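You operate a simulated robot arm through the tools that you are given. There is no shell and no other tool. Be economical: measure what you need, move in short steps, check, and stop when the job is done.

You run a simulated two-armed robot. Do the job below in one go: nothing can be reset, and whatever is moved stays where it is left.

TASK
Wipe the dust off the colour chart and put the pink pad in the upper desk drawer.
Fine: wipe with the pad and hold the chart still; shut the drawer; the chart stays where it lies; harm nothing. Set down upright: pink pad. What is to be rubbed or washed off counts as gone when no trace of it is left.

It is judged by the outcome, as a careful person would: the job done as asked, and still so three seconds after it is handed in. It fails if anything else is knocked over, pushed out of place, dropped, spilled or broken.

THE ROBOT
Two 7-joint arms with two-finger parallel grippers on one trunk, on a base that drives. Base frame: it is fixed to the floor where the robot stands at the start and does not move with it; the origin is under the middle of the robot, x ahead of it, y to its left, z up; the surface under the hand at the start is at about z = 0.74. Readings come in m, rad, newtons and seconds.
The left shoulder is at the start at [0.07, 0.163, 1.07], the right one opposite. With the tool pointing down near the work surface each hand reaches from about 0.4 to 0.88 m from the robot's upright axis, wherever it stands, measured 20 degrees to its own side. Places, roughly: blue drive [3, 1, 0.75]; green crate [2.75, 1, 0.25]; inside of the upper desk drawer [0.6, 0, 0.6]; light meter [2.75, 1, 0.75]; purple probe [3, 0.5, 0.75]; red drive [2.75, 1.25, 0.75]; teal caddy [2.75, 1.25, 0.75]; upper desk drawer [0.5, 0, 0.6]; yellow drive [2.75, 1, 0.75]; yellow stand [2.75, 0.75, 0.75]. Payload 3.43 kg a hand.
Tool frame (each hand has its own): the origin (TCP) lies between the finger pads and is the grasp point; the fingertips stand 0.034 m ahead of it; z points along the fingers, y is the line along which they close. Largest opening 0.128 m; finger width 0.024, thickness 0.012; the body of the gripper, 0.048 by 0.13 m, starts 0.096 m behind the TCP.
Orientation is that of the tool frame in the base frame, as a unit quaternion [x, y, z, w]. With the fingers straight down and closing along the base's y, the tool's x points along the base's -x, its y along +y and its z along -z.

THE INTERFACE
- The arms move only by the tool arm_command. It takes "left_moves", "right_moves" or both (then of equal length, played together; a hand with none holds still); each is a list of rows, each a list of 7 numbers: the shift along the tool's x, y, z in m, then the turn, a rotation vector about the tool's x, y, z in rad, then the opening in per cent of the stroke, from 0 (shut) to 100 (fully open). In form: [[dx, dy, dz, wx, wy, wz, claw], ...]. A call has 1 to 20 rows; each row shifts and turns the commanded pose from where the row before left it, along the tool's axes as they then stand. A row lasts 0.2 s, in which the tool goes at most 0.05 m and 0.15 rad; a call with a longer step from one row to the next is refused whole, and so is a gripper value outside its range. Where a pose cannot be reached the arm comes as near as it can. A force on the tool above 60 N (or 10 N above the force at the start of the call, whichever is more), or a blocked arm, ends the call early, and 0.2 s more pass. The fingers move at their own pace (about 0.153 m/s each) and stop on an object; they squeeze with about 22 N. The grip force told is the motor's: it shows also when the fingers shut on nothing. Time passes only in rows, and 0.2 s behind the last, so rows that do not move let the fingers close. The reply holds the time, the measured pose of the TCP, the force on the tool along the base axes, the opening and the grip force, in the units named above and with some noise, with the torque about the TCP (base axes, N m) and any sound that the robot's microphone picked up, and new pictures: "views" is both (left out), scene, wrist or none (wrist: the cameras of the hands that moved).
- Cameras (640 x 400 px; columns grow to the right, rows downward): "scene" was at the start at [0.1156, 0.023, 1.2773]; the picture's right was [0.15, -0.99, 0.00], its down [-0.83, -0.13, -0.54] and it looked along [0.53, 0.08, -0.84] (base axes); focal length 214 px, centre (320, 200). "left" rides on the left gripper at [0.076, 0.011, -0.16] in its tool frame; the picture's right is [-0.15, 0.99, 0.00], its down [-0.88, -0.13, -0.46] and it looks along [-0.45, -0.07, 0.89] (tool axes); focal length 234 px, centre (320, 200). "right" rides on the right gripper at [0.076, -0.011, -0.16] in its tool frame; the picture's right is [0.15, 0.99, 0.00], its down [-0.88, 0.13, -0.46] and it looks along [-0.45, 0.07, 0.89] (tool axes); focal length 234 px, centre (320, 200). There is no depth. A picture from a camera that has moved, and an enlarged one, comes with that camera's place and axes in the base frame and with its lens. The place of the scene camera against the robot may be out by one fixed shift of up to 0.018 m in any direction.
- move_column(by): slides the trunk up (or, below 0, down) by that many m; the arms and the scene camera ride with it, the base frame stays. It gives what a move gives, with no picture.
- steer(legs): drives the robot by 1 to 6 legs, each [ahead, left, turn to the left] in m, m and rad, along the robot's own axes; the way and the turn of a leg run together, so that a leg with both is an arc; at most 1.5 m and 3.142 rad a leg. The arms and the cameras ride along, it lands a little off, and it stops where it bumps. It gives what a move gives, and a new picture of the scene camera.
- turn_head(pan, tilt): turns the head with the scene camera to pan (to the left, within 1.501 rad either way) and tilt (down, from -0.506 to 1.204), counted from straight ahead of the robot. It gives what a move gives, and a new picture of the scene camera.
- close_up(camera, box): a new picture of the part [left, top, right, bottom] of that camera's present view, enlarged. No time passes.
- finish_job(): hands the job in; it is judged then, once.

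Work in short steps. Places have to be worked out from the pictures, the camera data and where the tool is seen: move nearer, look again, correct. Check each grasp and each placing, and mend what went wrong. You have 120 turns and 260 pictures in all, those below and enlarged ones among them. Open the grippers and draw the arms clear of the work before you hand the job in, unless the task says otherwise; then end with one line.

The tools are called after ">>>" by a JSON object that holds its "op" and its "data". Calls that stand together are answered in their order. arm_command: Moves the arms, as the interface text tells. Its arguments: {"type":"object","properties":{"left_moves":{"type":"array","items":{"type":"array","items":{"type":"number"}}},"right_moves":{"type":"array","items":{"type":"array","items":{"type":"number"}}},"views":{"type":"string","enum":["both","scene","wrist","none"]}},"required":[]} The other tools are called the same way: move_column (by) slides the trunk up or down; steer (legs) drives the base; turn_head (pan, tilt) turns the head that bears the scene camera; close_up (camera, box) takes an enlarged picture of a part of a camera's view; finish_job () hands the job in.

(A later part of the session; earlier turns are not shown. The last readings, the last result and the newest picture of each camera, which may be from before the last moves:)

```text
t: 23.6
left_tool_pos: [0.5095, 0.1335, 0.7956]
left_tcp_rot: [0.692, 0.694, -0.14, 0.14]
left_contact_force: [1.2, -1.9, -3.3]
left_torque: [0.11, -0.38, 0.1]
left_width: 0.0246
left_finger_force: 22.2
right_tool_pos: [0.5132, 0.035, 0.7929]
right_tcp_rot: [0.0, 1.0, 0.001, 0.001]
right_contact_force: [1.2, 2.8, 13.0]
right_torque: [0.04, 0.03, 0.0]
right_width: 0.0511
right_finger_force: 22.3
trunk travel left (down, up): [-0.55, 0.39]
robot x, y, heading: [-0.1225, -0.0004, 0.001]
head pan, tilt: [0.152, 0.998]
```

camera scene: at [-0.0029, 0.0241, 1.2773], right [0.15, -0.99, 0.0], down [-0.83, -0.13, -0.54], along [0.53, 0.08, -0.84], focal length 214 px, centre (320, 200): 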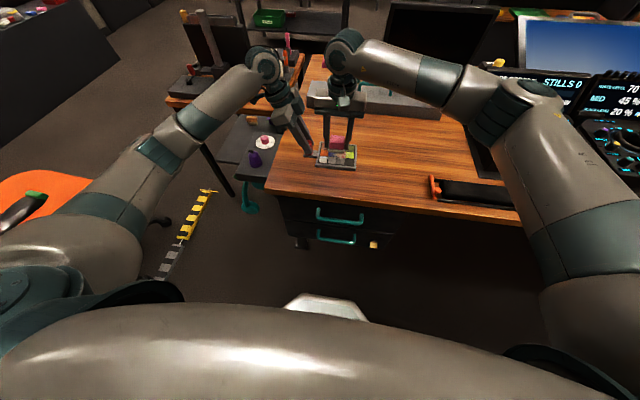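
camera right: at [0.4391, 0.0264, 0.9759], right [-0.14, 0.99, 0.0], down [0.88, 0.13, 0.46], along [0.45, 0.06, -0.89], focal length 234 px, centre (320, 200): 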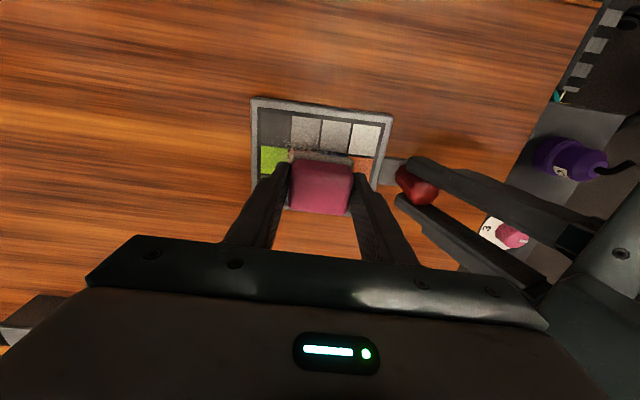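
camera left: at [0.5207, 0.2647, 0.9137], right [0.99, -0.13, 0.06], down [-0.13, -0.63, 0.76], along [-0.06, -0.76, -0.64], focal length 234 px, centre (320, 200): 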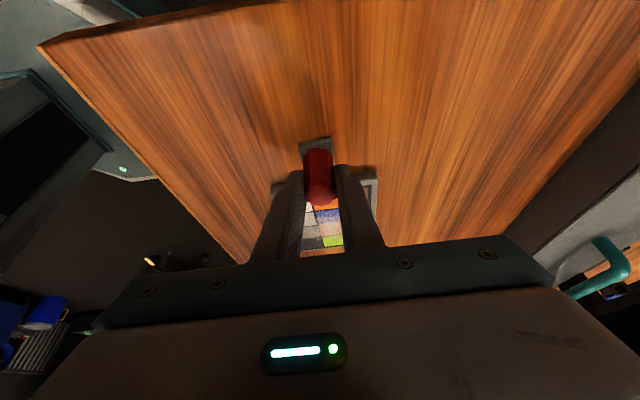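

Contact at about 13 N. Now wipe in strokes along x at three y-lanes.

>>> {"op": "arm_command", "data": {"right_moves": [[0.0125, 0, 0, 0, 0, 0, 0], [0.0125, 0, 0, 0, 0, 0, 0], [-0.0165, 0, 0, 0, 0, 0, 0], [-0.017, 0, 0, 0, 0, 0, 0], [-0.0165, 0, 0, 0, 0, 0, 0], [0, -0.012, 0, 0, 0, 0, 0], [0, -0.012, 0, 0, 0, 0, 0], [0.0165, 0, 0, 0, 0, 0, 0], [0.017, 0, 0, 0, 0, 0, 0], [0.0165, 0, 0, 0, 0, 0, 0], [0, 0.016, 0, 0, 0, 0, 0], [0, 0.016, 0, 0, 0, 0, 0], [0, 0.015, 0, 0, 0, 0, 0], [-0.0165, 0, 0, 0, 0, 0, 0], [-0.017, 0, 0, 0, 0, 0, 0], [-0.0165, 0, 0, 0, 0, 0, 0]]}}

```text
t: 27.0
left_tool_pos: [0.5092, 0.1342, 0.7968]
left_tcp_rot: [0.692, 0.694, -0.141, 0.143]
left_contact_force: [8.5, -0.8, -1.3]
left_torque: [-0.46, 0.13, 0.23]
left_width: 0.0246
left_finger_force: 21.4
right_tool_pos: [0.5373, 0.0597, 0.7924]
right_tcp_rot: [0.0, 1.0, 0.0, 0.0]
right_contact_force: [-10.2, 2.4, 14.8]
right_torque: [0.14, 0.38, 0.04]
right_width: 0.051
right_finger_force: 22.0
trunk travel left (down, up): [-0.55, 0.39]
robot x, y, heading: [-0.1134, -0.0003, -0.002]
head pan, tilt: [0.152, 0.998]
camera scene: at [-0.0044, 0.0235, 1.2773], right [0.15, -0.99, 0.0], down [-0.83, -0.13, -0.54], along [0.54, 0.08, -0.84], focal length 214 px, centre (320, 200)
camera right: at [0.4619, 0.0483, 0.9522], right [-0.15, 0.99, 0.0], down [0.88, 0.13, 0.46], along [0.45, 0.07, -0.89], focal length 234 px, centre (320, 200)
```

scene: 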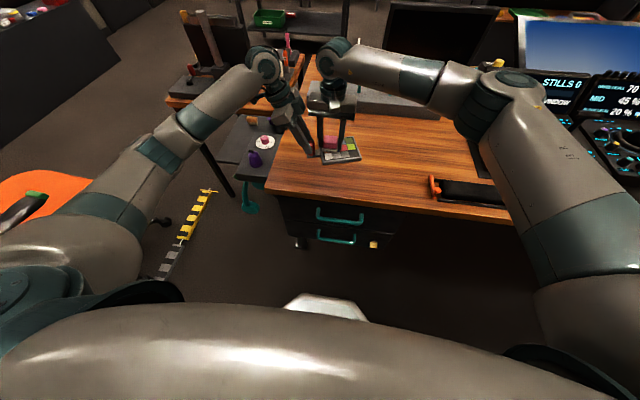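
right: 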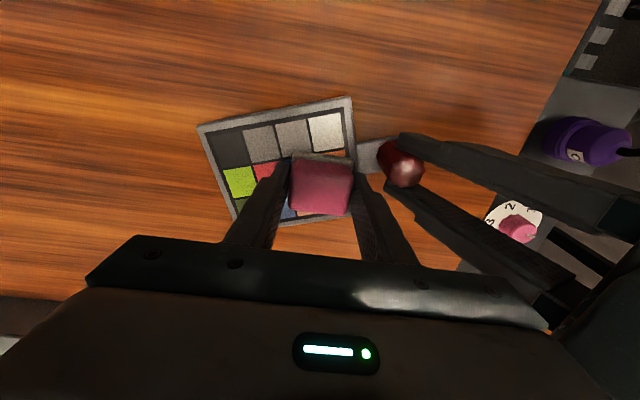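

The chart has swung around the knob due to friction. I lift the pad and move aside to see the state.

>>> {"op": "arm_command", "data": {"right_moves": [[0, 0, -0.03, 0, 0, 0, 0], [0, 0, -0.03, 0, 0, 0, 0], [0.01, -0.04, 0, 0, 0, 0, 0], [0.01, -0.045, 0, 0, 0, 0, 0], [0, -0.045, 0, 0, 0, 0, 0], [0, -0.045, 0, 0, 0, 0, 0]]}}

>>> {"op": "close_up", "data": {"camera": "scene", "box": [280, 120, 400, 195]}}

>>> {"op": "close_up", "data": {"camera": "left", "box": [220, 120, 420, 260]}}

```text
t: 28.4
left_tool_pos: [0.5106, 0.1336, 0.7972]
left_tcp_rot: [0.691, 0.695, -0.14, 0.142]
left_contact_force: [0.9, 0.4, 13.3]
left_torque: [-0.05, 0.14, 0.12]
left_width: 0.0244
left_finger_force: 22.1
right_tool_pos: [0.5172, -0.1208, 0.8514]
right_tcp_rot: [0.0, 1.0, 0.0, 0.0]
right_contact_force: [0.1, 1.1, 0.6]
right_torque: [0.0, -0.02, -0.01]
right_width: 0.0512
right_finger_force: 22.0
trunk travel left (down, up): [-0.55, 0.39]
robot x, y, heading: [-0.1199, 0.0017, 0.005]
head pan, tilt: [0.152, 0.998]
camera scene: at [-0.004, 0.022, 1.2775], right [0.15, -0.99, 0.0], down [-0.83, -0.13, -0.54], along [0.54, 0.08, -0.84], focal length 214 px, centre (320, 200)
camera right: at [0.4426, -0.1325, 1.0112], right [-0.14, 0.99, 0.0], down [0.88, 0.13, 0.46], along [0.45, 0.07, -0.89], focal length 234 px, centre (320, 200)
```

scene: 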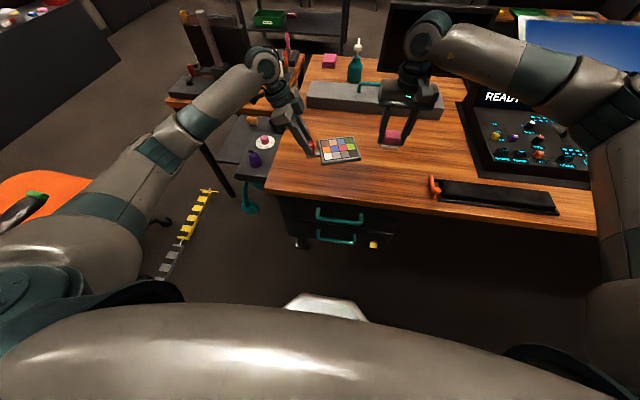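
right: 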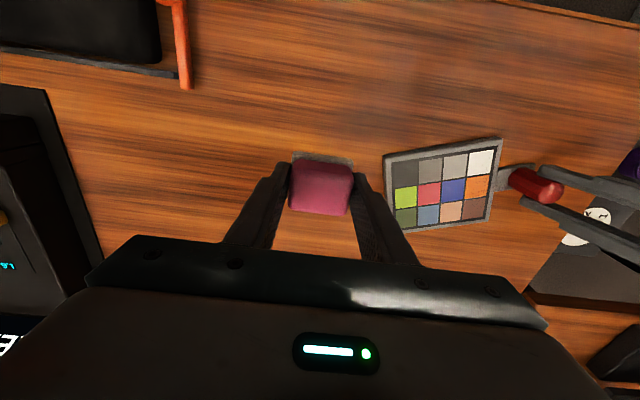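

```text
5.33 times, centred on (340, 158) of scene
camera zoom: at [-0.004, 0.022, 1.2775], right [0.15, -0.99, 0.0], down [-0.83, -0.13, -0.54], along [0.54, 0.08, -0.84], focal length 1144 px, centre (213, 427)
```

zoom: 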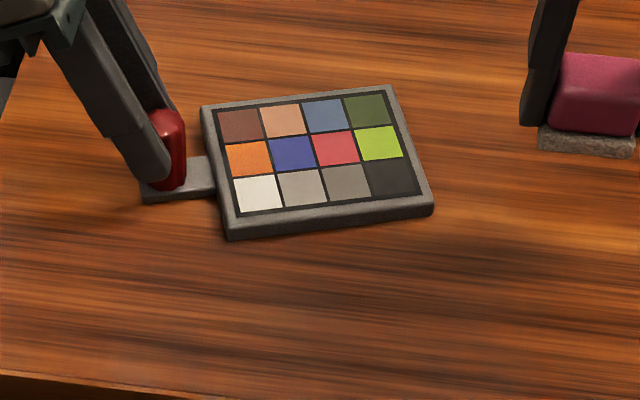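

```text
2.86 times, centred on (320, 190) of left
camera zoom: at [0.5198, 0.2644, 0.9151], right [0.99, -0.13, 0.06], down [-0.13, -0.63, 0.76], along [-0.06, -0.76, -0.65], focal length 669 px, centre (320, 229)
```

zoom: 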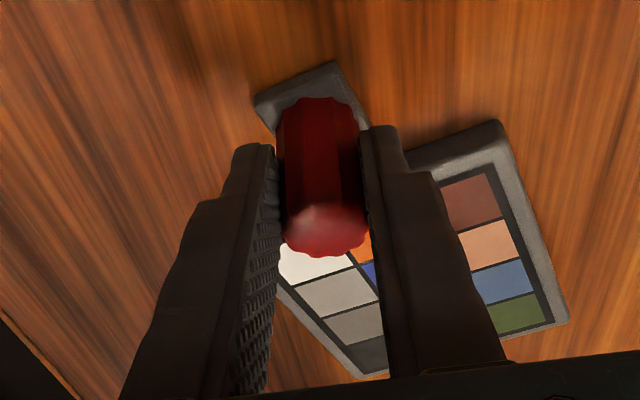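

The dust appears gone. The chart swung about 16° and its knob slid ~1 cm toward -y in the grip; I now move the knob back +y by ~1 cm and turn it back with the left hand.

>>> {"op": "arm_command", "data": {"left_moves": [[0.0044, 0, -0.0018, 0, 0, 0, 0], [0.0044, 0, -0.0018, 0, 0, 0, 0], [0, 0, 0, 0.028, 0, 0.0663, 0], [0, 0, 0, 0.028, 0, 0.0663, 0], [0, 0, 0, 0.028, 0, 0.0663, 0], [0, 0, 0, 0.028, 0, 0.0663, 0], [0, 0, 0, 0, 0, 0, 0]], "views": "wrist"}}

>>> {"op": "close_up", "data": {"camera": "right", "box": [360, 100, 600, 250]}}

```text
t: 30.0
left_tool_pos: [0.5112, 0.1446, 0.7968]
left_tcp_rot: [0.784, 0.588, -0.159, 0.121]
left_contact_force: [0.1, -1.8, 17.7]
left_torque: [-0.22, 0.26, 0.05]
left_width: 0.0245
left_finger_force: 22.2
right_tool_pos: [0.5169, -0.1211, 0.8519]
right_tcp_rot: [0.002, 1.0, -0.001, 0.001]
right_contact_force: [0.1, 0.0, -1.2]
right_torque: [0.01, -0.01, -0.01]
right_width: 0.0511
right_finger_force: 22.2
trunk travel left (down, up): [-0.55, 0.39]
robot x, y, heading: [-0.122, 0.0001, -0.001]
head pan, tilt: [0.152, 0.998]
camera left: at [0.5573, 0.265, 0.9145], right [0.91, -0.41, 0.06], down [-0.3, -0.57, 0.76], along [-0.28, -0.71, -0.64], focal length 234 px, centre (320, 200)
```

left: 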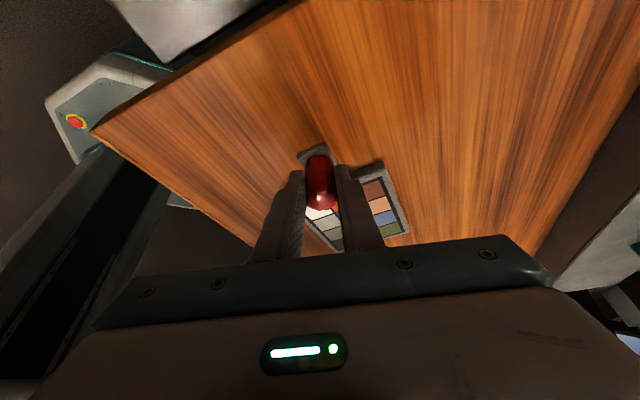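

```text
2.67 times, centred on (480, 175) of right
camera zoom: at [0.4424, -0.1319, 1.0117], right [-0.14, 0.99, 0.0], down [0.88, 0.13, 0.46], along [0.45, 0.06, -0.89], focal length 624 px, centre (-107, 267)
```

zoom: 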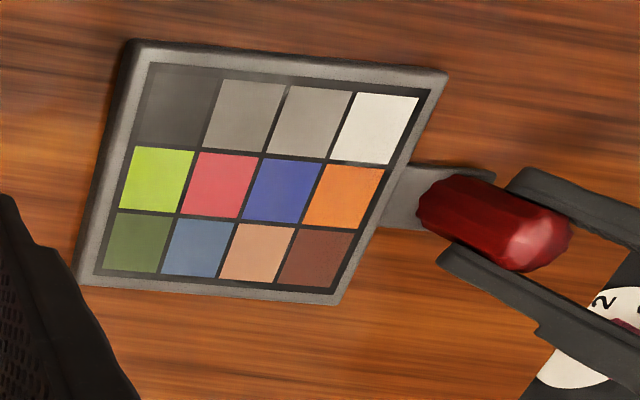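

Turned back. I compare with the same scene close-up I took before the wipe.

>>> {"op": "close_up", "data": {"camera": "scene", "box": [340, 130, 440, 195]}}

>>> {"op": "close_up", "data": {"camera": "scene", "box": [280, 120, 400, 195]}}

```text
6.15 times, centred on (390, 162) of scene
camera zoom: at [-0.0046, 0.0226, 1.2775], right [0.15, -0.99, 0.0], down [-0.83, -0.13, -0.54], along [0.54, 0.08, -0.84], focal length 1320 px, centre (-111, 431)
```

zoom: 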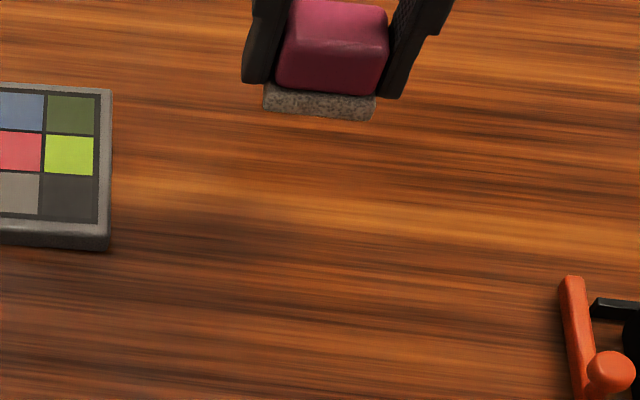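

```text
5.33 times, centred on (340, 158) of scene
camera zoom: at [-0.0046, 0.0226, 1.2775], right [0.15, -0.99, 0.0], down [-0.83, -0.13, -0.54], along [0.54, 0.08, -0.84], focal length 1144 px, centre (213, 427)
```

zoom: 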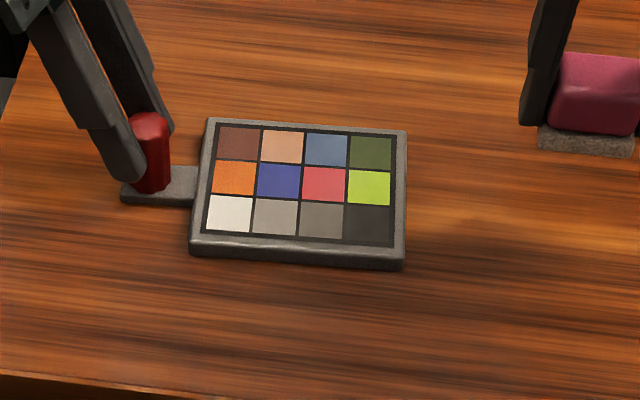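

Very close to the original, perhaps 2–3° short. I bring the right camera to the pose it had before the wipe for a direct comparison.

>>> {"op": "arm_command", "data": {"right_moves": [[0.02, -0.014, -0.007, 0, 0, 0, 0], [0.019, -0.0144, -0.0071, 0, 0, 0, 0], [0, 0, 0, 0, 0, 0, 0]], "views": "wrist"}}

```text
t: 30.8
left_tool_pos: [0.5102, 0.1433, 0.7957]
left_tcp_rot: [0.784, 0.588, -0.158, 0.119]
left_contact_force: [0.1, 0.4, 16.9]
left_torque: [-0.08, 0.25, 0.07]
left_width: 0.0244
left_finger_force: 22.7
right_tool_pos: [0.4788, -0.1451, 0.8678]
right_tcp_rot: [0.001, 1.0, 0.0, 0.0]
right_contact_force: [1.1, 0.0, -0.5]
right_torque: [0.0, 0.01, -0.01]
right_width: 0.0513
right_finger_force: 21.6
trunk travel left (down, up): [-0.55, 0.39]
robot x, y, heading: [-0.1178, 0.001, 0.002]
head pan, tilt: [0.152, 0.998]
camera right: at [0.4034, -0.1569, 1.0272], right [-0.14, 0.99, 0.0], down [0.88, 0.13, 0.46], along [0.45, 0.06, -0.89], focal length 234 px, centre (320, 200)
```

right: 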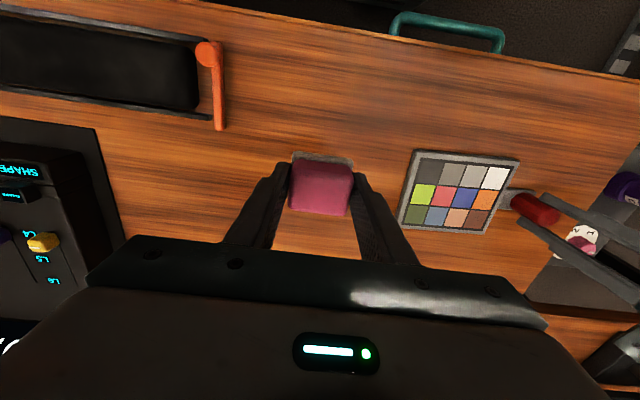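

Comparison: the knob side should go ~7 mm further +x with ~2.7° more clockwise turn. I apply that small correction.

>>> {"op": "arm_command", "data": {"left_moves": [[0.0009, 0.0034, -0.0004, 0.0088, 0, 0.0208, 0], [0.0009, 0.0034, -0.0004, 0.0088, 0, 0.0208, 0], [0, 0, 0, 0, 0, 0, 0]], "views": "none"}}

>>> {"op": "arm_command", "data": {"right_moves": [[0, -0.003, 0, 0, 0, 0, 0], [0, 0, 0, 0, 0, 0, 0]], "views": "wrist"}}

>>> {"op": "close_up", "data": {"camera": "right", "box": [390, 130, 550, 245]}}

>>> {"op": "close_up", "data": {"camera": "scene", "box": [340, 130, 440, 195]}}

```text
t: 31.6
left_tool_pos: [0.5173, 0.1423, 0.7952]
left_tcp_rot: [0.797, 0.571, -0.16, 0.116]
left_contact_force: [-5.6, -0.4, 13.4]
left_torque: [-0.08, 0.33, -0.08]
left_width: 0.0245
left_finger_force: 21.7
right_tool_pos: [0.478, -0.147, 0.8664]
right_tcp_rot: [0.002, 1.0, -0.001, 0.001]
right_contact_force: [0.1, 0.1, -0.3]
right_torque: [0.01, 0.02, 0.0]
right_width: 0.051
right_finger_force: 21.8
trunk travel left (down, up): [-0.55, 0.39]
robot x, y, heading: [-0.121, 0.002, 0.006]
head pan, tilt: [0.152, 0.998]
```

```text
t: 32.2
left_tool_pos: [0.5177, 0.1418, 0.7954]
left_tcp_rot: [0.797, 0.57, -0.161, 0.116]
left_contact_force: [-5.4, -1.8, 12.2]
left_torque: [-0.07, 0.27, 0.0]
left_width: 0.0249
left_finger_force: 22.2
right_tool_pos: [0.4772, -0.1495, 0.8672]
right_tcp_rot: [0.003, 1.0, -0.001, 0.001]
right_contact_force: [0.7, 0.3, -0.9]
right_torque: [0.01, -0.03, 0.01]
right_width: 0.051
right_finger_force: 21.6
trunk travel left (down, up): [-0.55, 0.39]
robot x, y, heading: [-0.1193, 0.0015, 0.001]
head pan, tilt: [0.152, 0.998]
camera right: at [0.4028, -0.1598, 1.0267], right [-0.14, 0.99, 0.0], down [0.88, 0.13, 0.46], along [0.45, 0.06, -0.89], focal length 234 px, centre (320, 200)
```

right: 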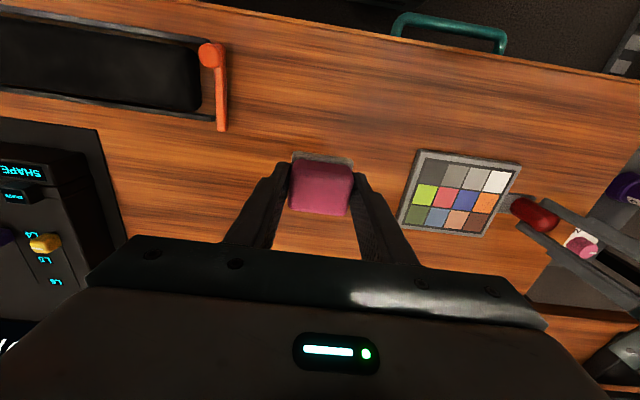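

```text
3.48 times, centred on (470, 188) of right
camera zoom: at [0.4028, -0.1598, 1.0267], right [-0.14, 0.99, 0.0], down [0.88, 0.13, 0.46], along [0.45, 0.06, -0.89], focal length 814 px, centre (-202, 244)
```

zoom: 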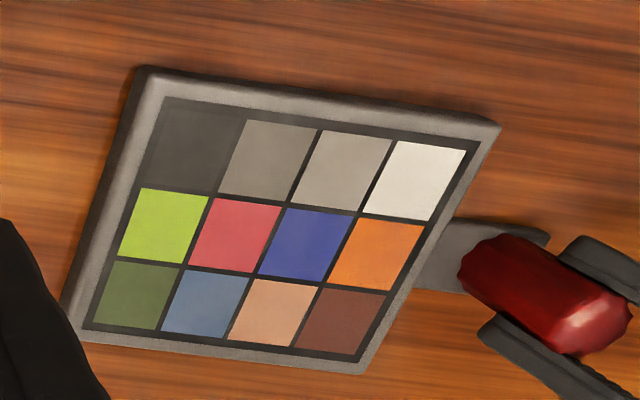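

```text
6.15 times, centred on (390, 162) of scene
camera zoom: at [-0.0044, 0.0228, 1.2774], right [0.15, -0.99, 0.0], down [-0.83, -0.13, -0.54], along [0.54, 0.08, -0.84], focal length 1320 px, centre (-111, 431)
```

zoom: 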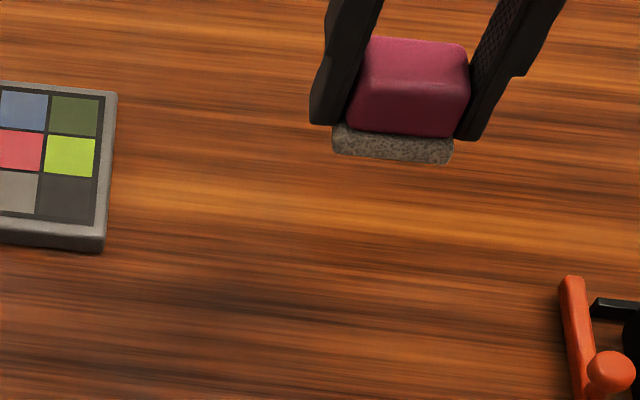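

Chart is back within a pixel or two of its original place, and clean. Release the knob and withdraw the left hand along its axis.

>>> {"op": "arm_command", "data": {"left_moves": [[0, 0, 0, 0, 0, 0, 30], [0, 0, 0, 0, 0, 0, 60], [0, 0, -0.02, 0, 0, 0, 60], [0, 0, -0.04, 0, 0, 0, 60], [0, 0, -0.04, 0, 0, 0, 60]], "views": "wrist"}}

>>> {"op": "close_up", "data": {"camera": "right", "box": [390, 130, 550, 245]}}

>>> {"op": "close_up", "data": {"camera": "scene", "box": [280, 120, 400, 195]}}

```text
t: 33.4
left_tool_pos: [0.531, 0.1858, 0.8852]
left_tcp_rot: [0.797, 0.57, -0.162, 0.114]
left_contact_force: [0.0, -1.3, 0.1]
left_torque: [-0.02, -0.02, 0.0]
left_width: 0.0768
left_finger_force: 0.0
right_tool_pos: [0.4788, -0.1483, 0.866]
right_tcp_rot: [0.002, 1.0, -0.001, 0.0]
right_contact_force: [-0.5, 0.8, -1.0]
right_torque: [-0.02, 0.01, -0.02]
right_width: 0.0508
right_finger_force: 22.4
trunk travel left (down, up): [-0.55, 0.39]
robot x, y, heading: [-0.1196, -0.0014, -0.003]
head pan, tilt: [0.152, 0.998]
camera left: at [0.5829, 0.305, 1.004], right [0.89, -0.45, 0.06], down [-0.33, -0.56, 0.76], along [-0.31, -0.7, -0.64], focal length 234 px, centre (320, 200)
```

left: 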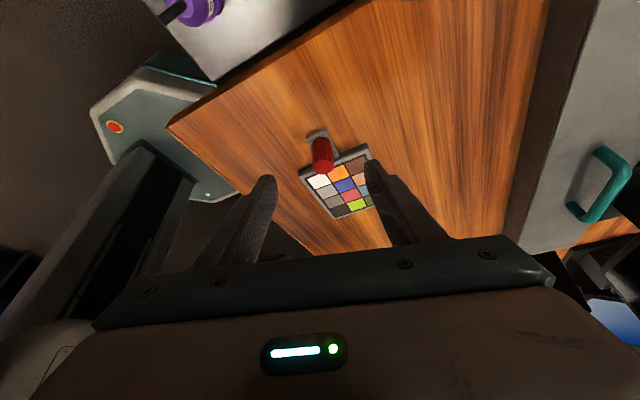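

```text
3.48 times, centred on (470, 188) of right
camera zoom: at [0.4039, -0.1595, 1.026], right [-0.14, 0.99, 0.0], down [0.88, 0.13, 0.46], along [0.45, 0.06, -0.89], focal length 814 px, centre (-202, 244)
```

zoom: 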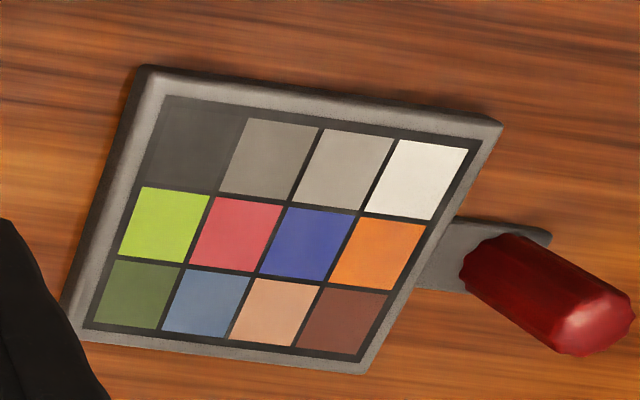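

```text
5.33 times, centred on (340, 158) of scene
camera zoom: at [-0.003, 0.0232, 1.2772], right [0.15, -0.99, 0.0], down [-0.83, -0.13, -0.54], along [0.53, 0.08, -0.84], focal length 1144 px, centre (213, 427)
```

zoom: 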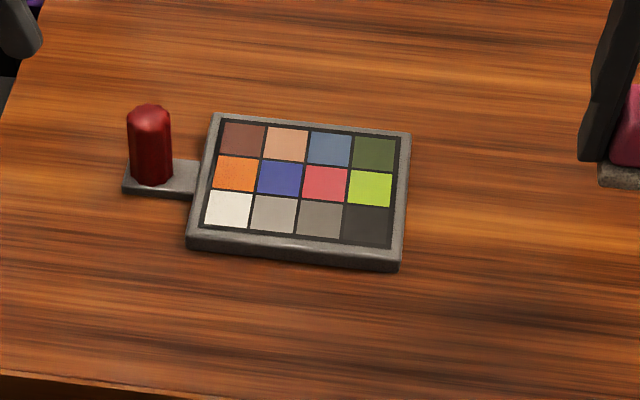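

Now for the drawer: drive back 0.3 m (pad held clear above the table) and look at the drawer front.

>>> {"op": "steer", "data": {"legs": [[-0.3, 0, 0]]}}

>>> {"op": "turn_head", "data": {"pan": 0.0, "tilt": 0.75}}

>>> {"op": "close_up", "data": {"camera": "scene", "box": [220, 140, 420, 265]}}

```text
t: 35.5
left_tool_pos: [0.2315, 0.1852, 0.8877]
left_tcp_rot: [0.796, 0.572, -0.161, 0.116]
left_contact_force: [-0.4, 0.5, -0.2]
left_torque: [0.04, -0.02, -0.03]
left_width: 0.0765
left_finger_force: 0.1
right_tool_pos: [0.1797, -0.1477, 0.8664]
right_tcp_rot: [0.0, 1.0, 0.0, 0.0]
right_contact_force: [-0.4, 0.0, -0.5]
right_torque: [-0.01, -0.05, 0.02]
right_width: 0.051
right_finger_force: 22.3
trunk travel left (down, up): [-0.55, 0.39]
robot x, y, heading: [-0.4154, -0.0001, 0.006]
head pan, tilt: [0.152, 0.998]
camera scene: at [-0.3025, 0.0225, 1.2773], right [0.16, -0.99, 0.0], down [-0.83, -0.13, -0.54], along [0.53, 0.08, -0.84], focal length 214 px, centre (320, 200)
```

scene: 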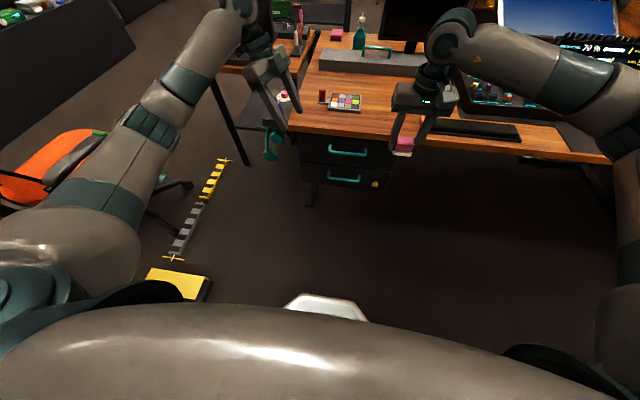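

```text
t: 36.2
left_tool_pos: [0.2322, 0.1846, 0.8857]
left_tcp_rot: [0.796, 0.572, -0.161, 0.116]
left_contact_force: [-0.8, -0.7, 0.4]
left_torque: [-0.01, 0.02, 0.01]
left_width: 0.077
left_finger_force: 0.1
right_tool_pos: [0.1803, -0.1478, 0.8664]
right_tcp_rot: [0.0, 1.0, -0.001, -0.001]
right_contact_force: [-0.3, -0.8, 0.0]
right_torque: [0.02, 0.01, 0.01]
right_width: 0.0508
right_finger_force: 22.4
trunk travel left (down, up): [-0.55, 0.39]
robot x, y, heading: [-0.4145, -0.0023, 0.007]
head pan, tilt: [0.0, 0.75]
camera scene: at [-0.2876, 0.0121, 1.2962], right [0.01, -1.0, 0.0], down [-0.68, 0.0, -0.73], along [0.73, 0.0, -0.68], focal length 214 px, centre (320, 200)
```

scene: 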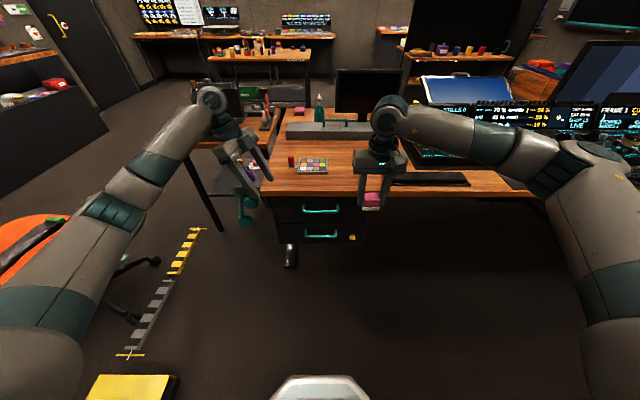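

```text
3.20 times, centred on (320, 202) of scene
camera zoom: at [-0.2876, 0.0121, 1.2962], right [0.01, -1.0, 0.0], down [-0.68, 0.0, -0.73], along [0.73, 0.0, -0.68], focal length 686 px, centre (320, 192)
```

zoom: 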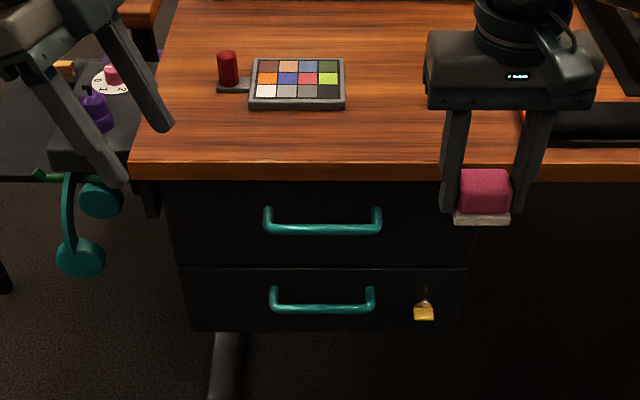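

The upper drawer's handle is clear and only the lower one is locked. I turn the left hand to point forward with fingers closing vertically.

>>> {"op": "arm_command", "data": {"left_moves": [[0, 0, 0, 0, 0.1333, 0, 60], [0, 0, 0, 0, 0.1333, 0, 60], [0, 0, 0, 0, 0.1333, 0, 60], [0, 0, 0, 0, 0, -0.11, 60], [0, 0, 0, 0, 0, -0.11, 60], [0, 0, 0, 0, 0, -0.11, 60], [-0.03, 0, 0, -0.1428, 0, 0, 60], [-0.03, 0, 0, -0.1428, 0, 0, 60], [-0.03, 0, 0, -0.1428, 0, 0, 60], [0, 0, 0, -0.1428, 0, 0, 60], [0, 0, 0, -0.1428, 0, 0, 60], [0, 0, 0, -0.1428, 0, 0, 60], [0, 0, 0, -0.1428, 0, 0, 60], [0, 0, 0, -0.1428, 0, 0, 60], [0, 0, 0, -0.1428, 0, 0, 60], [0, 0, 0, -0.1428, 0, 0, 60], [0, 0, 0, -0.1428, 0, 0, 60]]}}

```text
t: 39.8
left_tool_pos: [0.2309, 0.0949, 0.8859]
left_tcp_rot: [0.499, 0.5, 0.501, 0.501]
left_contact_force: [-0.4, -0.9, 0.7]
left_torque: [-0.02, 0.0, -0.02]
left_width: 0.0765
left_finger_force: 0.1
right_tool_pos: [0.1798, -0.1477, 0.8663]
right_tcp_rot: [0.001, 1.0, -0.001, 0.0]
right_contact_force: [0.1, -0.3, -0.3]
right_torque: [-0.02, 0.02, -0.05]
right_width: 0.0509
right_finger_force: 21.9
trunk travel left (down, up): [-0.55, 0.39]
robot x, y, heading: [-0.4167, -0.0002, 0.009]
head pan, tilt: [0.0, 0.75]
camera scene: at [-0.2879, 0.0122, 1.2964], right [0.0, -1.0, 0.0], down [-0.68, 0.0, -0.73], along [0.73, 0.0, -0.68], focal length 214 px, centre (320, 200)
camera left: at [0.0709, 0.1696, 0.8977], right [0.0, -0.15, 0.99], down [-0.45, -0.88, -0.13], along [0.89, -0.45, -0.07], focal length 234 px, centre (320, 200)
```

scene: 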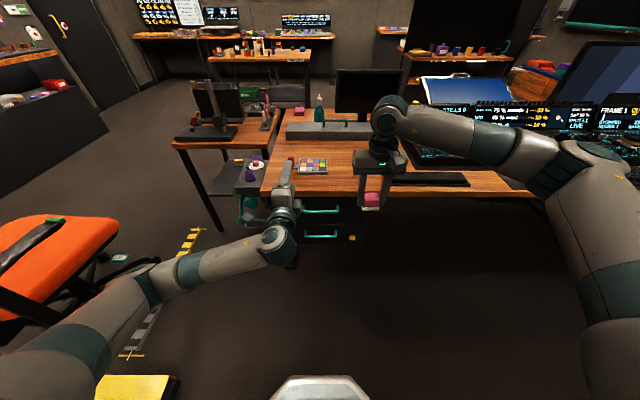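
left: 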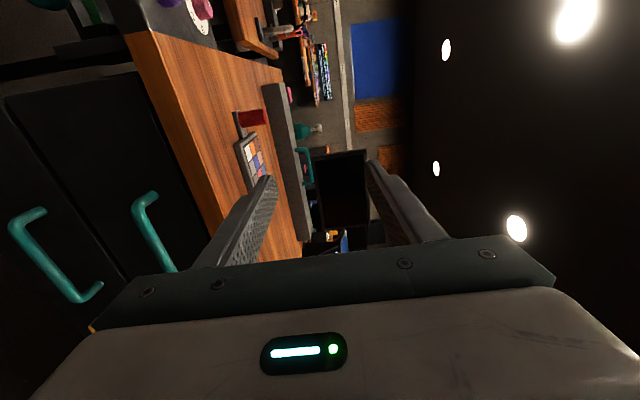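

Orientation achieved. From this view the handle is at about x 0.31–0.325, z≈0.67. I move down in front of it.

>>> {"op": "arm_command", "data": {"left_moves": [[-0.016, -0.037, -0.005, 0, 0, 0, 60], [-0.016, -0.037, -0.005, 0, 0, 0, 60], [-0.016, -0.037, -0.005, 0, 0, 0, 60], [-0.016, -0.036, 0, 0, 0, 0, 60], [-0.016, -0.036, 0, 0, 0, 0, 60], [-0.015, -0.036, 0, 0, 0, 0, 60]]}}

```text
t: 41.2
left_tool_pos: [0.2164, 0.0024, 0.6665]
left_tcp_rot: [0.499, 0.5, 0.501, 0.5]
left_contact_force: [0.6, -0.3, 0.4]
left_torque: [0.02, 0.01, -0.01]
left_width: 0.0766
left_finger_force: 0.0
right_tool_pos: [0.1797, -0.1476, 0.8661]
right_tcp_rot: [0.0, 1.0, -0.001, 0.0]
right_contact_force: [-0.2, -0.3, 0.0]
right_torque: [-0.01, 0.02, -0.01]
right_width: 0.0512
right_finger_force: 22.1
trunk travel left (down, up): [-0.55, 0.39]
robot x, y, heading: [-0.4137, -0.0024, 0.002]
head pan, tilt: [0.0, 0.75]
camera scene: at [-0.2878, 0.0116, 1.2964], right [0.0, -1.0, 0.0], down [-0.68, 0.0, -0.73], along [0.73, 0.0, -0.68], focal length 214 px, centre (320, 200)
camera left: at [0.0556, 0.0764, 0.6779], right [0.0, -0.15, 0.99], down [-0.45, -0.88, -0.13], along [0.89, -0.45, -0.07], focal length 234 px, centre (320, 200)
```

scene: 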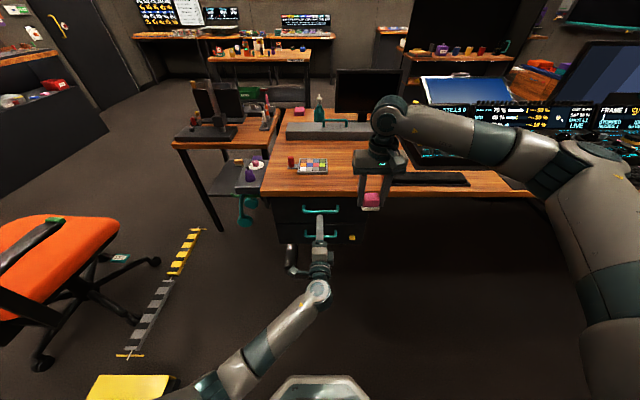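
left: 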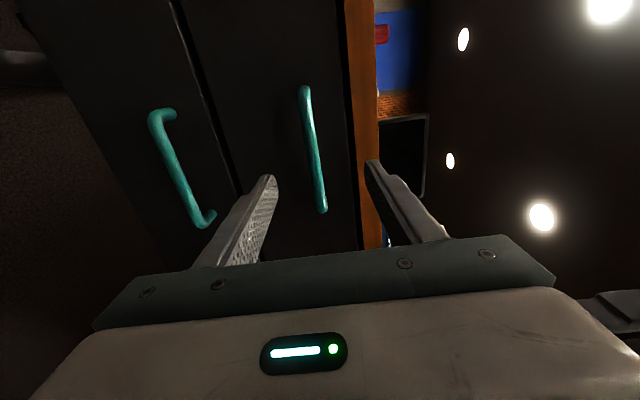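

Bar centre is at about (0.32, 0.0, 0.659). Lower slightly, narrow the opening, and advance.

>>> {"op": "arm_command", "data": {"left_moves": [[0, -0.007, 0.01, 0, 0, 0, 35], [0, 0, 0.03, 0, 0, 0, 35], [0, 0, 0.03, 0, 0, 0, 35], [0, 0, 0.01, 0, 0, 0, 35]], "views": "wrist"}}

>>> {"op": "close_up", "data": {"camera": "left", "box": [240, 80, 440, 240]}}

```text
t: 42.2
left_tool_pos: [0.2967, 0.0009, 0.6604]
left_tcp_rot: [0.499, 0.5, 0.501, 0.499]
left_contact_force: [0.6, 0.2, -0.1]
left_torque: [0.0, 0.02, 0.03]
left_width: 0.0448
left_finger_force: 0.2
right_tool_pos: [0.1799, -0.1491, 0.8672]
right_tcp_rot: [0.0, 1.0, -0.001, 0.001]
right_contact_force: [-0.7, -0.2, 0.1]
right_torque: [0.02, 0.0, 0.03]
right_width: 0.0511
right_finger_force: 22.1
trunk travel left (down, up): [-0.55, 0.39]
robot x, y, heading: [-0.4189, -0.001, 0.007]
head pan, tilt: [0.0, 0.75]
camera left: at [0.1354, 0.074, 0.6728], right [0.0, -0.15, 0.99], down [-0.45, -0.88, -0.13], along [0.89, -0.45, -0.07], focal length 234 px, centre (320, 200)
```

left: 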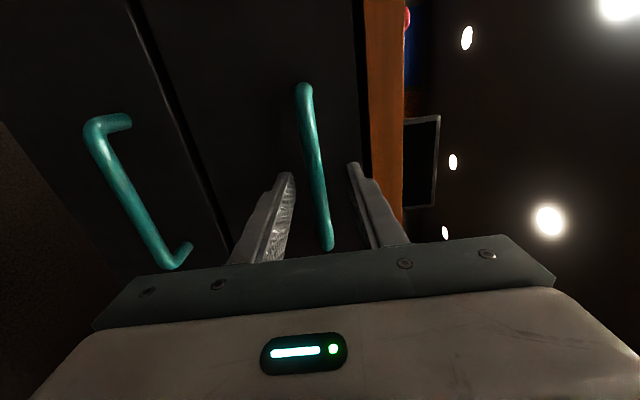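

```text
2.50 times, centred on (340, 160) of left
camera zoom: at [0.1354, 0.074, 0.6728], right [0.0, -0.15, 0.99], down [-0.45, -0.88, -0.13], along [0.89, -0.45, -0.07], focal length 585 px, centre (270, 300)
```

zoom: 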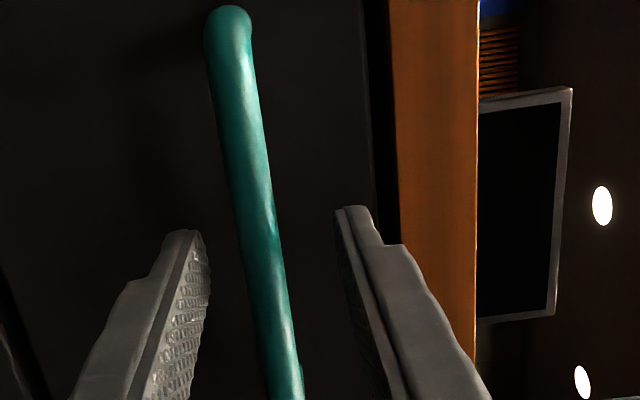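

Bar lies between the fingers about 16 mm ahead of the TCP. Advance 8 mm and close.

>>> {"op": "arm_command", "data": {"left_moves": [[0, 0, 0.008, 0, 0, 0, 35], [0, 0, 0, 0, 0, 0, 0], [0, 0, 0, 0, 0, 0, 0], [0, 0, 0, 0, 0, 0, 0]], "views": "wrist"}}

```text
t: 43.2
left_tool_pos: [0.3045, -0.0006, 0.6589]
left_tcp_rot: [0.501, 0.502, 0.5, 0.497]
left_contact_force: [-1.6, -1.0, -10.1]
left_torque: [-0.05, 0.15, 0.39]
left_width: 0.0137
left_finger_force: 45.4
right_tool_pos: [0.181, -0.1478, 0.8646]
right_tcp_rot: [0.0, 1.0, -0.001, -0.001]
right_contact_force: [0.2, -0.1, -0.6]
right_torque: [0.02, 0.0, 0.02]
right_width: 0.0512
right_finger_force: 21.8
trunk travel left (down, up): [-0.55, 0.39]
robot x, y, heading: [-0.4173, -0.0013, 0.006]
head pan, tilt: [0.0, 0.75]
camera left: at [0.1439, 0.0736, 0.6706], right [0.0, -0.15, 0.99], down [-0.45, -0.88, -0.13], along [0.89, -0.45, -0.07], focal length 234 px, centre (320, 200)
```

left: 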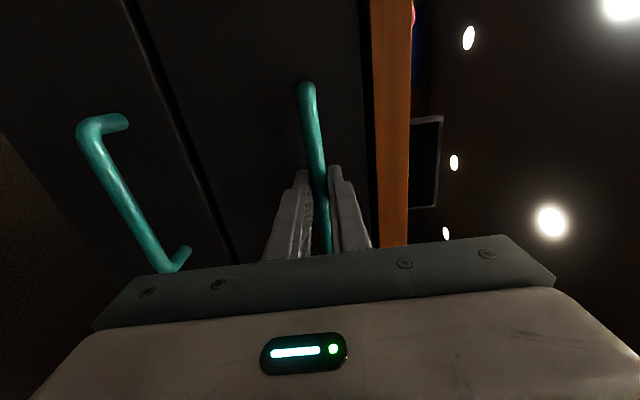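

The handle is held. Pull the drawer out by drawing the hand back 0.2 m.

>>> {"op": "arm_command", "data": {"left_moves": [[0, 0, -0.01, 0, 0, 0, 0], [0, 0, -0.02, 0, 0, 0, 0], [0, 0, -0.025, 0, 0, 0, 0], [0, 0, -0.025, 0, 0, 0, 0], [0, 0, -0.025, 0, 0, 0, 0], [0, 0, -0.025, 0, 0, 0, 0], [0, 0, -0.025, 0, 0, 0, 0], [0, 0, -0.025, 0, 0, 0, 0], [0, 0, -0.02, 0, 0, 0, 0]]}}

```text
t: 45.2
left_tool_pos: [0.1035, 0.0003, 0.6582]
left_tcp_rot: [0.5, 0.502, 0.5, 0.497]
left_contact_force: [-1.9, -5.7, -25.0]
left_torque: [-0.16, 0.37, 0.91]
left_width: 0.0137
left_finger_force: 45.1
right_tool_pos: [0.1805, -0.1482, 0.8641]
right_tcp_rot: [0.0, 1.0, 0.0, -0.001]
right_contact_force: [-0.3, -0.5, 0.0]
right_torque: [0.0, 0.01, -0.02]
right_width: 0.0511
right_finger_force: 21.5
trunk travel left (down, up): [-0.55, 0.39]
robot x, y, heading: [-0.4153, -0.0019, 0.006]
head pan, tilt: [0.0, 0.75]
camera scene: at [-0.2861, 0.0113, 1.2961], right [0.0, -1.0, 0.0], down [-0.68, 0.0, -0.73], along [0.73, 0.0, -0.68], focal length 214 px, centre (320, 200)
camera left: at [-0.0573, 0.0737, 0.6709], right [0.01, -0.15, 0.99], down [-0.45, -0.88, -0.13], along [0.89, -0.45, -0.07], focal length 234 px, centre (320, 200)
```

scene: 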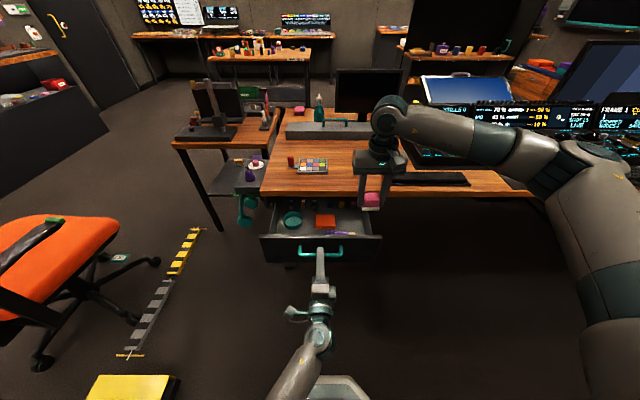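
left: 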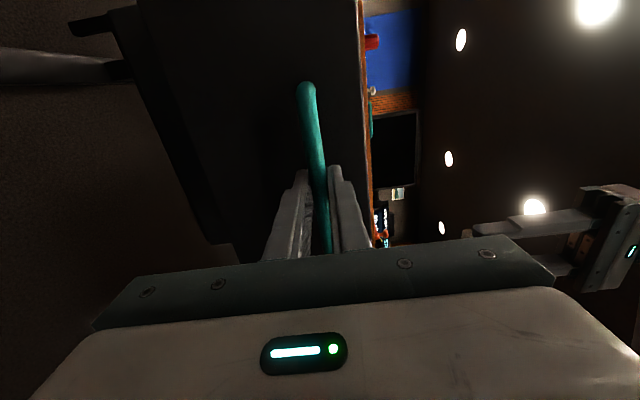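

The drawer is open with things inside; I enlarge its interior.

>>> {"op": "close_up", "data": {"camera": "scene", "box": [250, 190, 394, 280]}}

>>> {"op": "close_up", "data": {"camera": "right", "box": [0, 0, 640, 400]}}

```text
4.44 times, centred on (322, 235) of scene
camera zoom: at [-0.2861, 0.0113, 1.2961], right [0.0, -1.0, 0.0], down [-0.68, 0.0, -0.73], along [0.73, 0.0, -0.68], focal length 953 px, centre (311, 44)
```

zoom: 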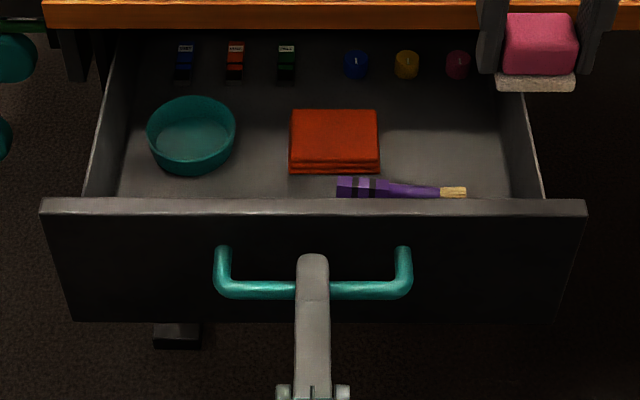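

```text
1.00 times, centred on (320, 200) of right (not enlarged: the box is as wide or as high as the picture)
camera zoom: at [0.1068, -0.1598, 1.0251], right [-0.15, 0.99, 0.0], down [0.88, 0.13, 0.45], along [0.45, 0.07, -0.89], focal length 234 px, centre (320, 200)
```

zoom: 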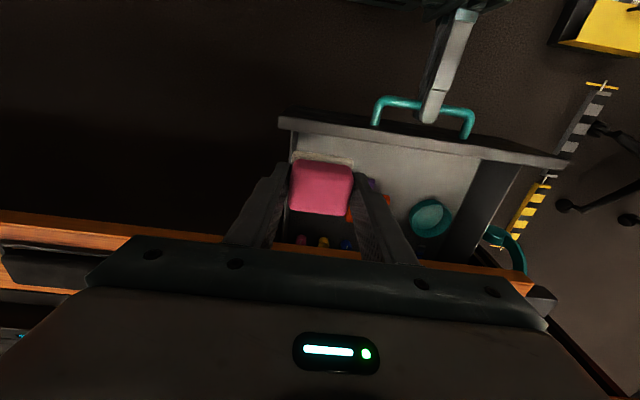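

The drawer holds a bowl, cloth, brush and small items; the right-hand part looks free. I shift the right hand aside to see that part from above.

>>> {"op": "arm_command", "data": {"right_moves": [[0.01, -0.035, -0.01, 0, 0, 0, 0], [0.01, -0.035, -0.01, 0, 0, 0, 0], [0.01, -0.035, -0.01, 0, 0, 0, 0], [0.01, -0.035, -0.01, 0, 0, 0, 0]]}}

>>> {"op": "close_up", "data": {"camera": "right", "box": [320, 60, 580, 260]}}

```text
t: 46.2
left_tool_pos: [0.1036, -0.0012, 0.6576]
left_tcp_rot: [0.501, 0.502, 0.5, 0.497]
left_contact_force: [-2.3, -6.9, -26.6]
left_torque: [0.0, 0.28, 0.4]
left_width: 0.0136
left_finger_force: 44.6
right_tool_pos: [0.1407, -0.287, 0.9066]
right_tcp_rot: [0.0, 1.0, -0.001, 0.0]
right_contact_force: [-0.4, 0.0, 0.1]
right_torque: [0.01, -0.02, 0.03]
right_width: 0.051
right_finger_force: 22.3
trunk travel left (down, up): [-0.55, 0.39]
robot x, y, heading: [-0.4194, -0.0003, 0.003]
head pan, tilt: [0.0, 0.75]
camera scene: at [-0.2859, 0.011, 1.296], right [0.01, -1.0, 0.0], down [-0.68, 0.0, -0.73], along [0.73, 0.0, -0.68], focal length 214 px, centre (320, 200)
camera right: at [0.0673, -0.2977, 1.0663], right [-0.15, 0.99, 0.0], down [0.88, 0.13, 0.45], along [0.45, 0.07, -0.89], focal length 234 px, centre (320, 200)
```

scene: 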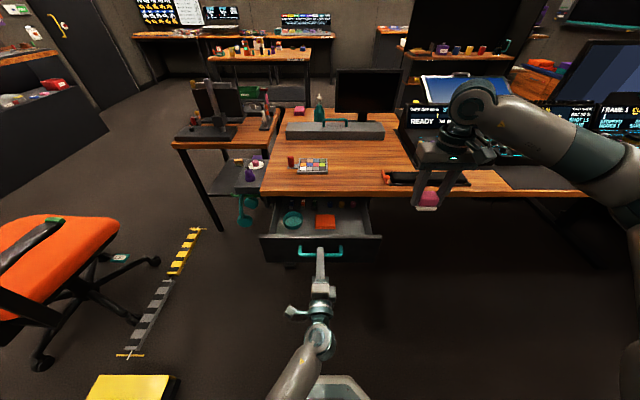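
right: 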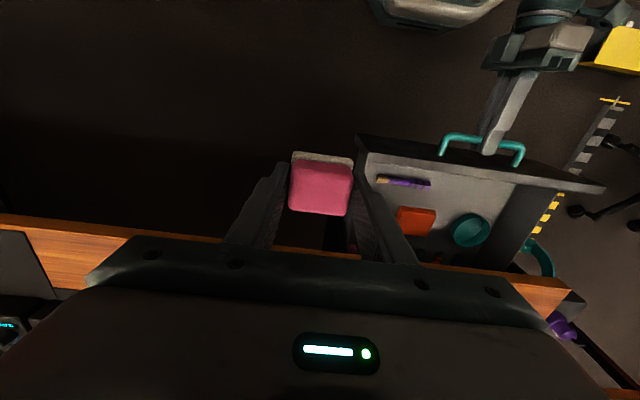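

```text
2.00 times, centred on (450, 160) of right
camera zoom: at [0.0673, -0.2977, 1.0663], right [-0.15, 0.99, 0.0], down [0.88, 0.13, 0.45], along [0.45, 0.07, -0.89], focal length 468 px, centre (60, 280)
```

zoom: 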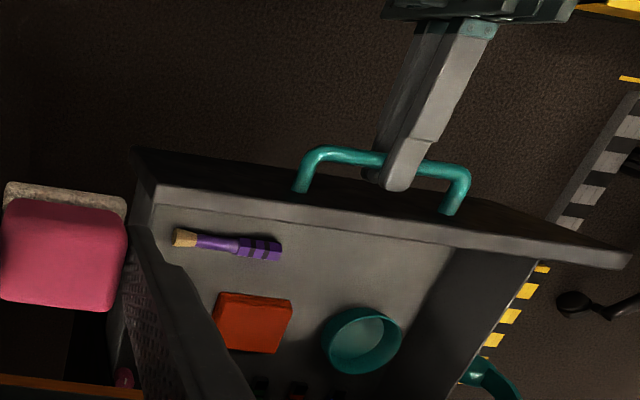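

The free area lies between cloth and right wall, behind the brush: around (0.29,-0.128). I move the pad above it and check alignment.

>>> {"op": "arm_command", "data": {"right_moves": [[-0.024, 0.04, 0, 0, 0, 0, 0], [-0.024, 0.04, 0, 0, 0, 0, 0], [-0.024, 0.04, 0, 0, 0, 0, 0], [-0.024, 0.039, 0, 0, 0, 0, 0], [-0.024, 0, 0.025, 0, 0, 0, 0], [-0.024, 0, 0.025, 0, 0, 0, 0]]}}

>>> {"op": "close_up", "data": {"camera": "right", "box": [220, 80, 480, 260]}}

>>> {"op": "close_up", "data": {"camera": "scene", "box": [250, 170, 410, 270]}}

```text
t: 47.6
left_tool_pos: [0.1042, 0.0004, 0.6579]
left_tcp_rot: [0.501, 0.502, 0.499, 0.498]
left_contact_force: [2.3, -3.2, -27.6]
left_torque: [-0.08, 0.43, -0.73]
left_width: 0.0139
left_finger_force: 45.1
right_tool_pos: [0.2838, -0.1307, 0.8531]
right_tcp_rot: [0.001, 1.0, 0.0, -0.002]
right_contact_force: [-0.4, -0.4, -0.8]
right_torque: [0.02, 0.02, -0.01]
right_width: 0.0512
right_finger_force: 21.9
trunk travel left (down, up): [-0.55, 0.39]
robot x, y, heading: [-0.417, -0.0025, 0.003]
head pan, tilt: [0.0, 0.75]
camera scene: at [-0.2851, 0.0116, 1.296], right [0.0, -1.0, 0.0], down [-0.68, 0.0, -0.73], along [0.73, 0.0, -0.68], focal length 214 px, centre (320, 200)
camera right: at [0.2101, -0.141, 1.0136], right [-0.15, 0.99, 0.0], down [0.88, 0.13, 0.45], along [0.45, 0.07, -0.89], focal length 234 px, centre (320, 200)
```

scene: 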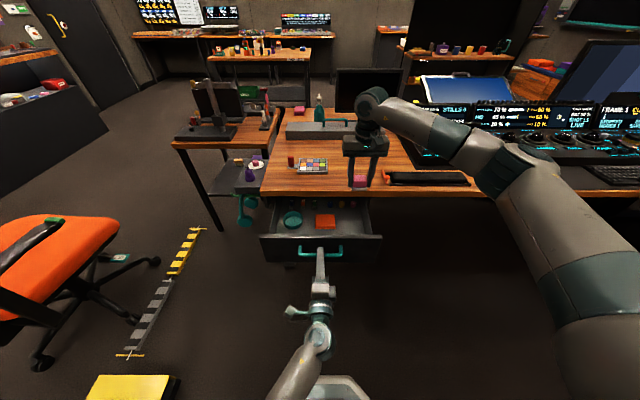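
right: 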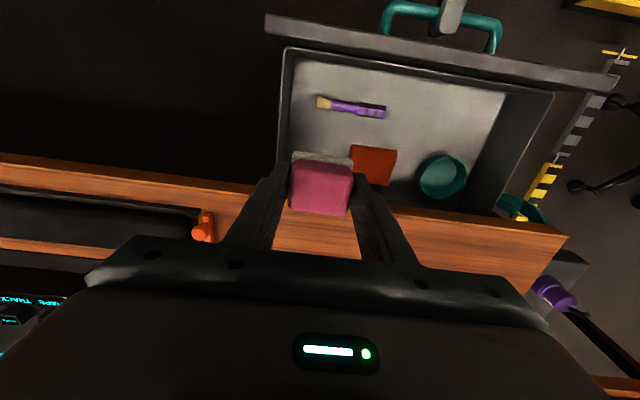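

```text
2.22 times, centred on (350, 170) of right
camera zoom: at [0.2101, -0.141, 1.0136], right [-0.15, 0.99, 0.0], down [0.88, 0.13, 0.45], along [0.45, 0.07, -0.89], focal length 520 px, centre (253, 267)
```

zoom: 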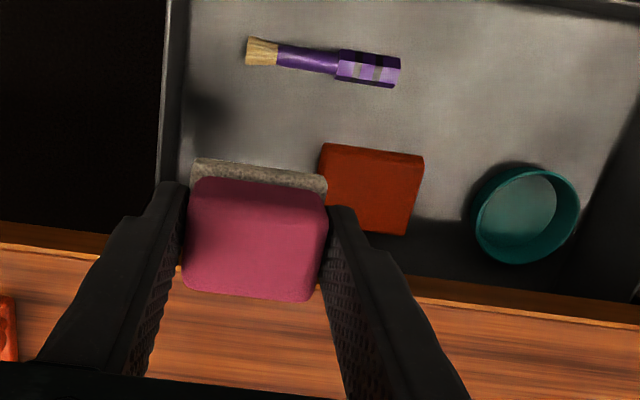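

```text
4.00 times, centred on (330, 220) of scene
camera zoom: at [-0.2851, 0.0116, 1.296], right [0.0, -1.0, 0.0], down [-0.68, 0.0, -0.73], along [0.73, 0.0, -0.68], focal length 858 px, centre (280, 120)
```

zoom: 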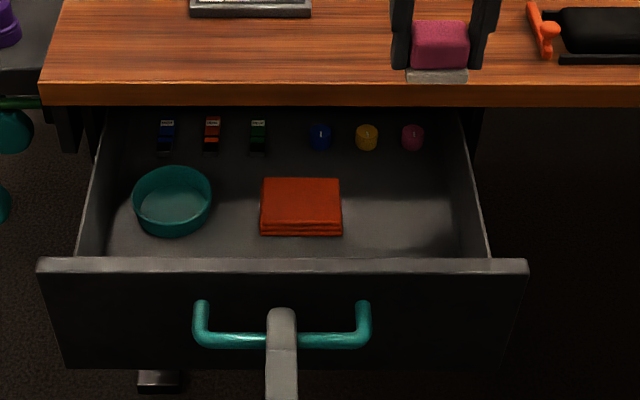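

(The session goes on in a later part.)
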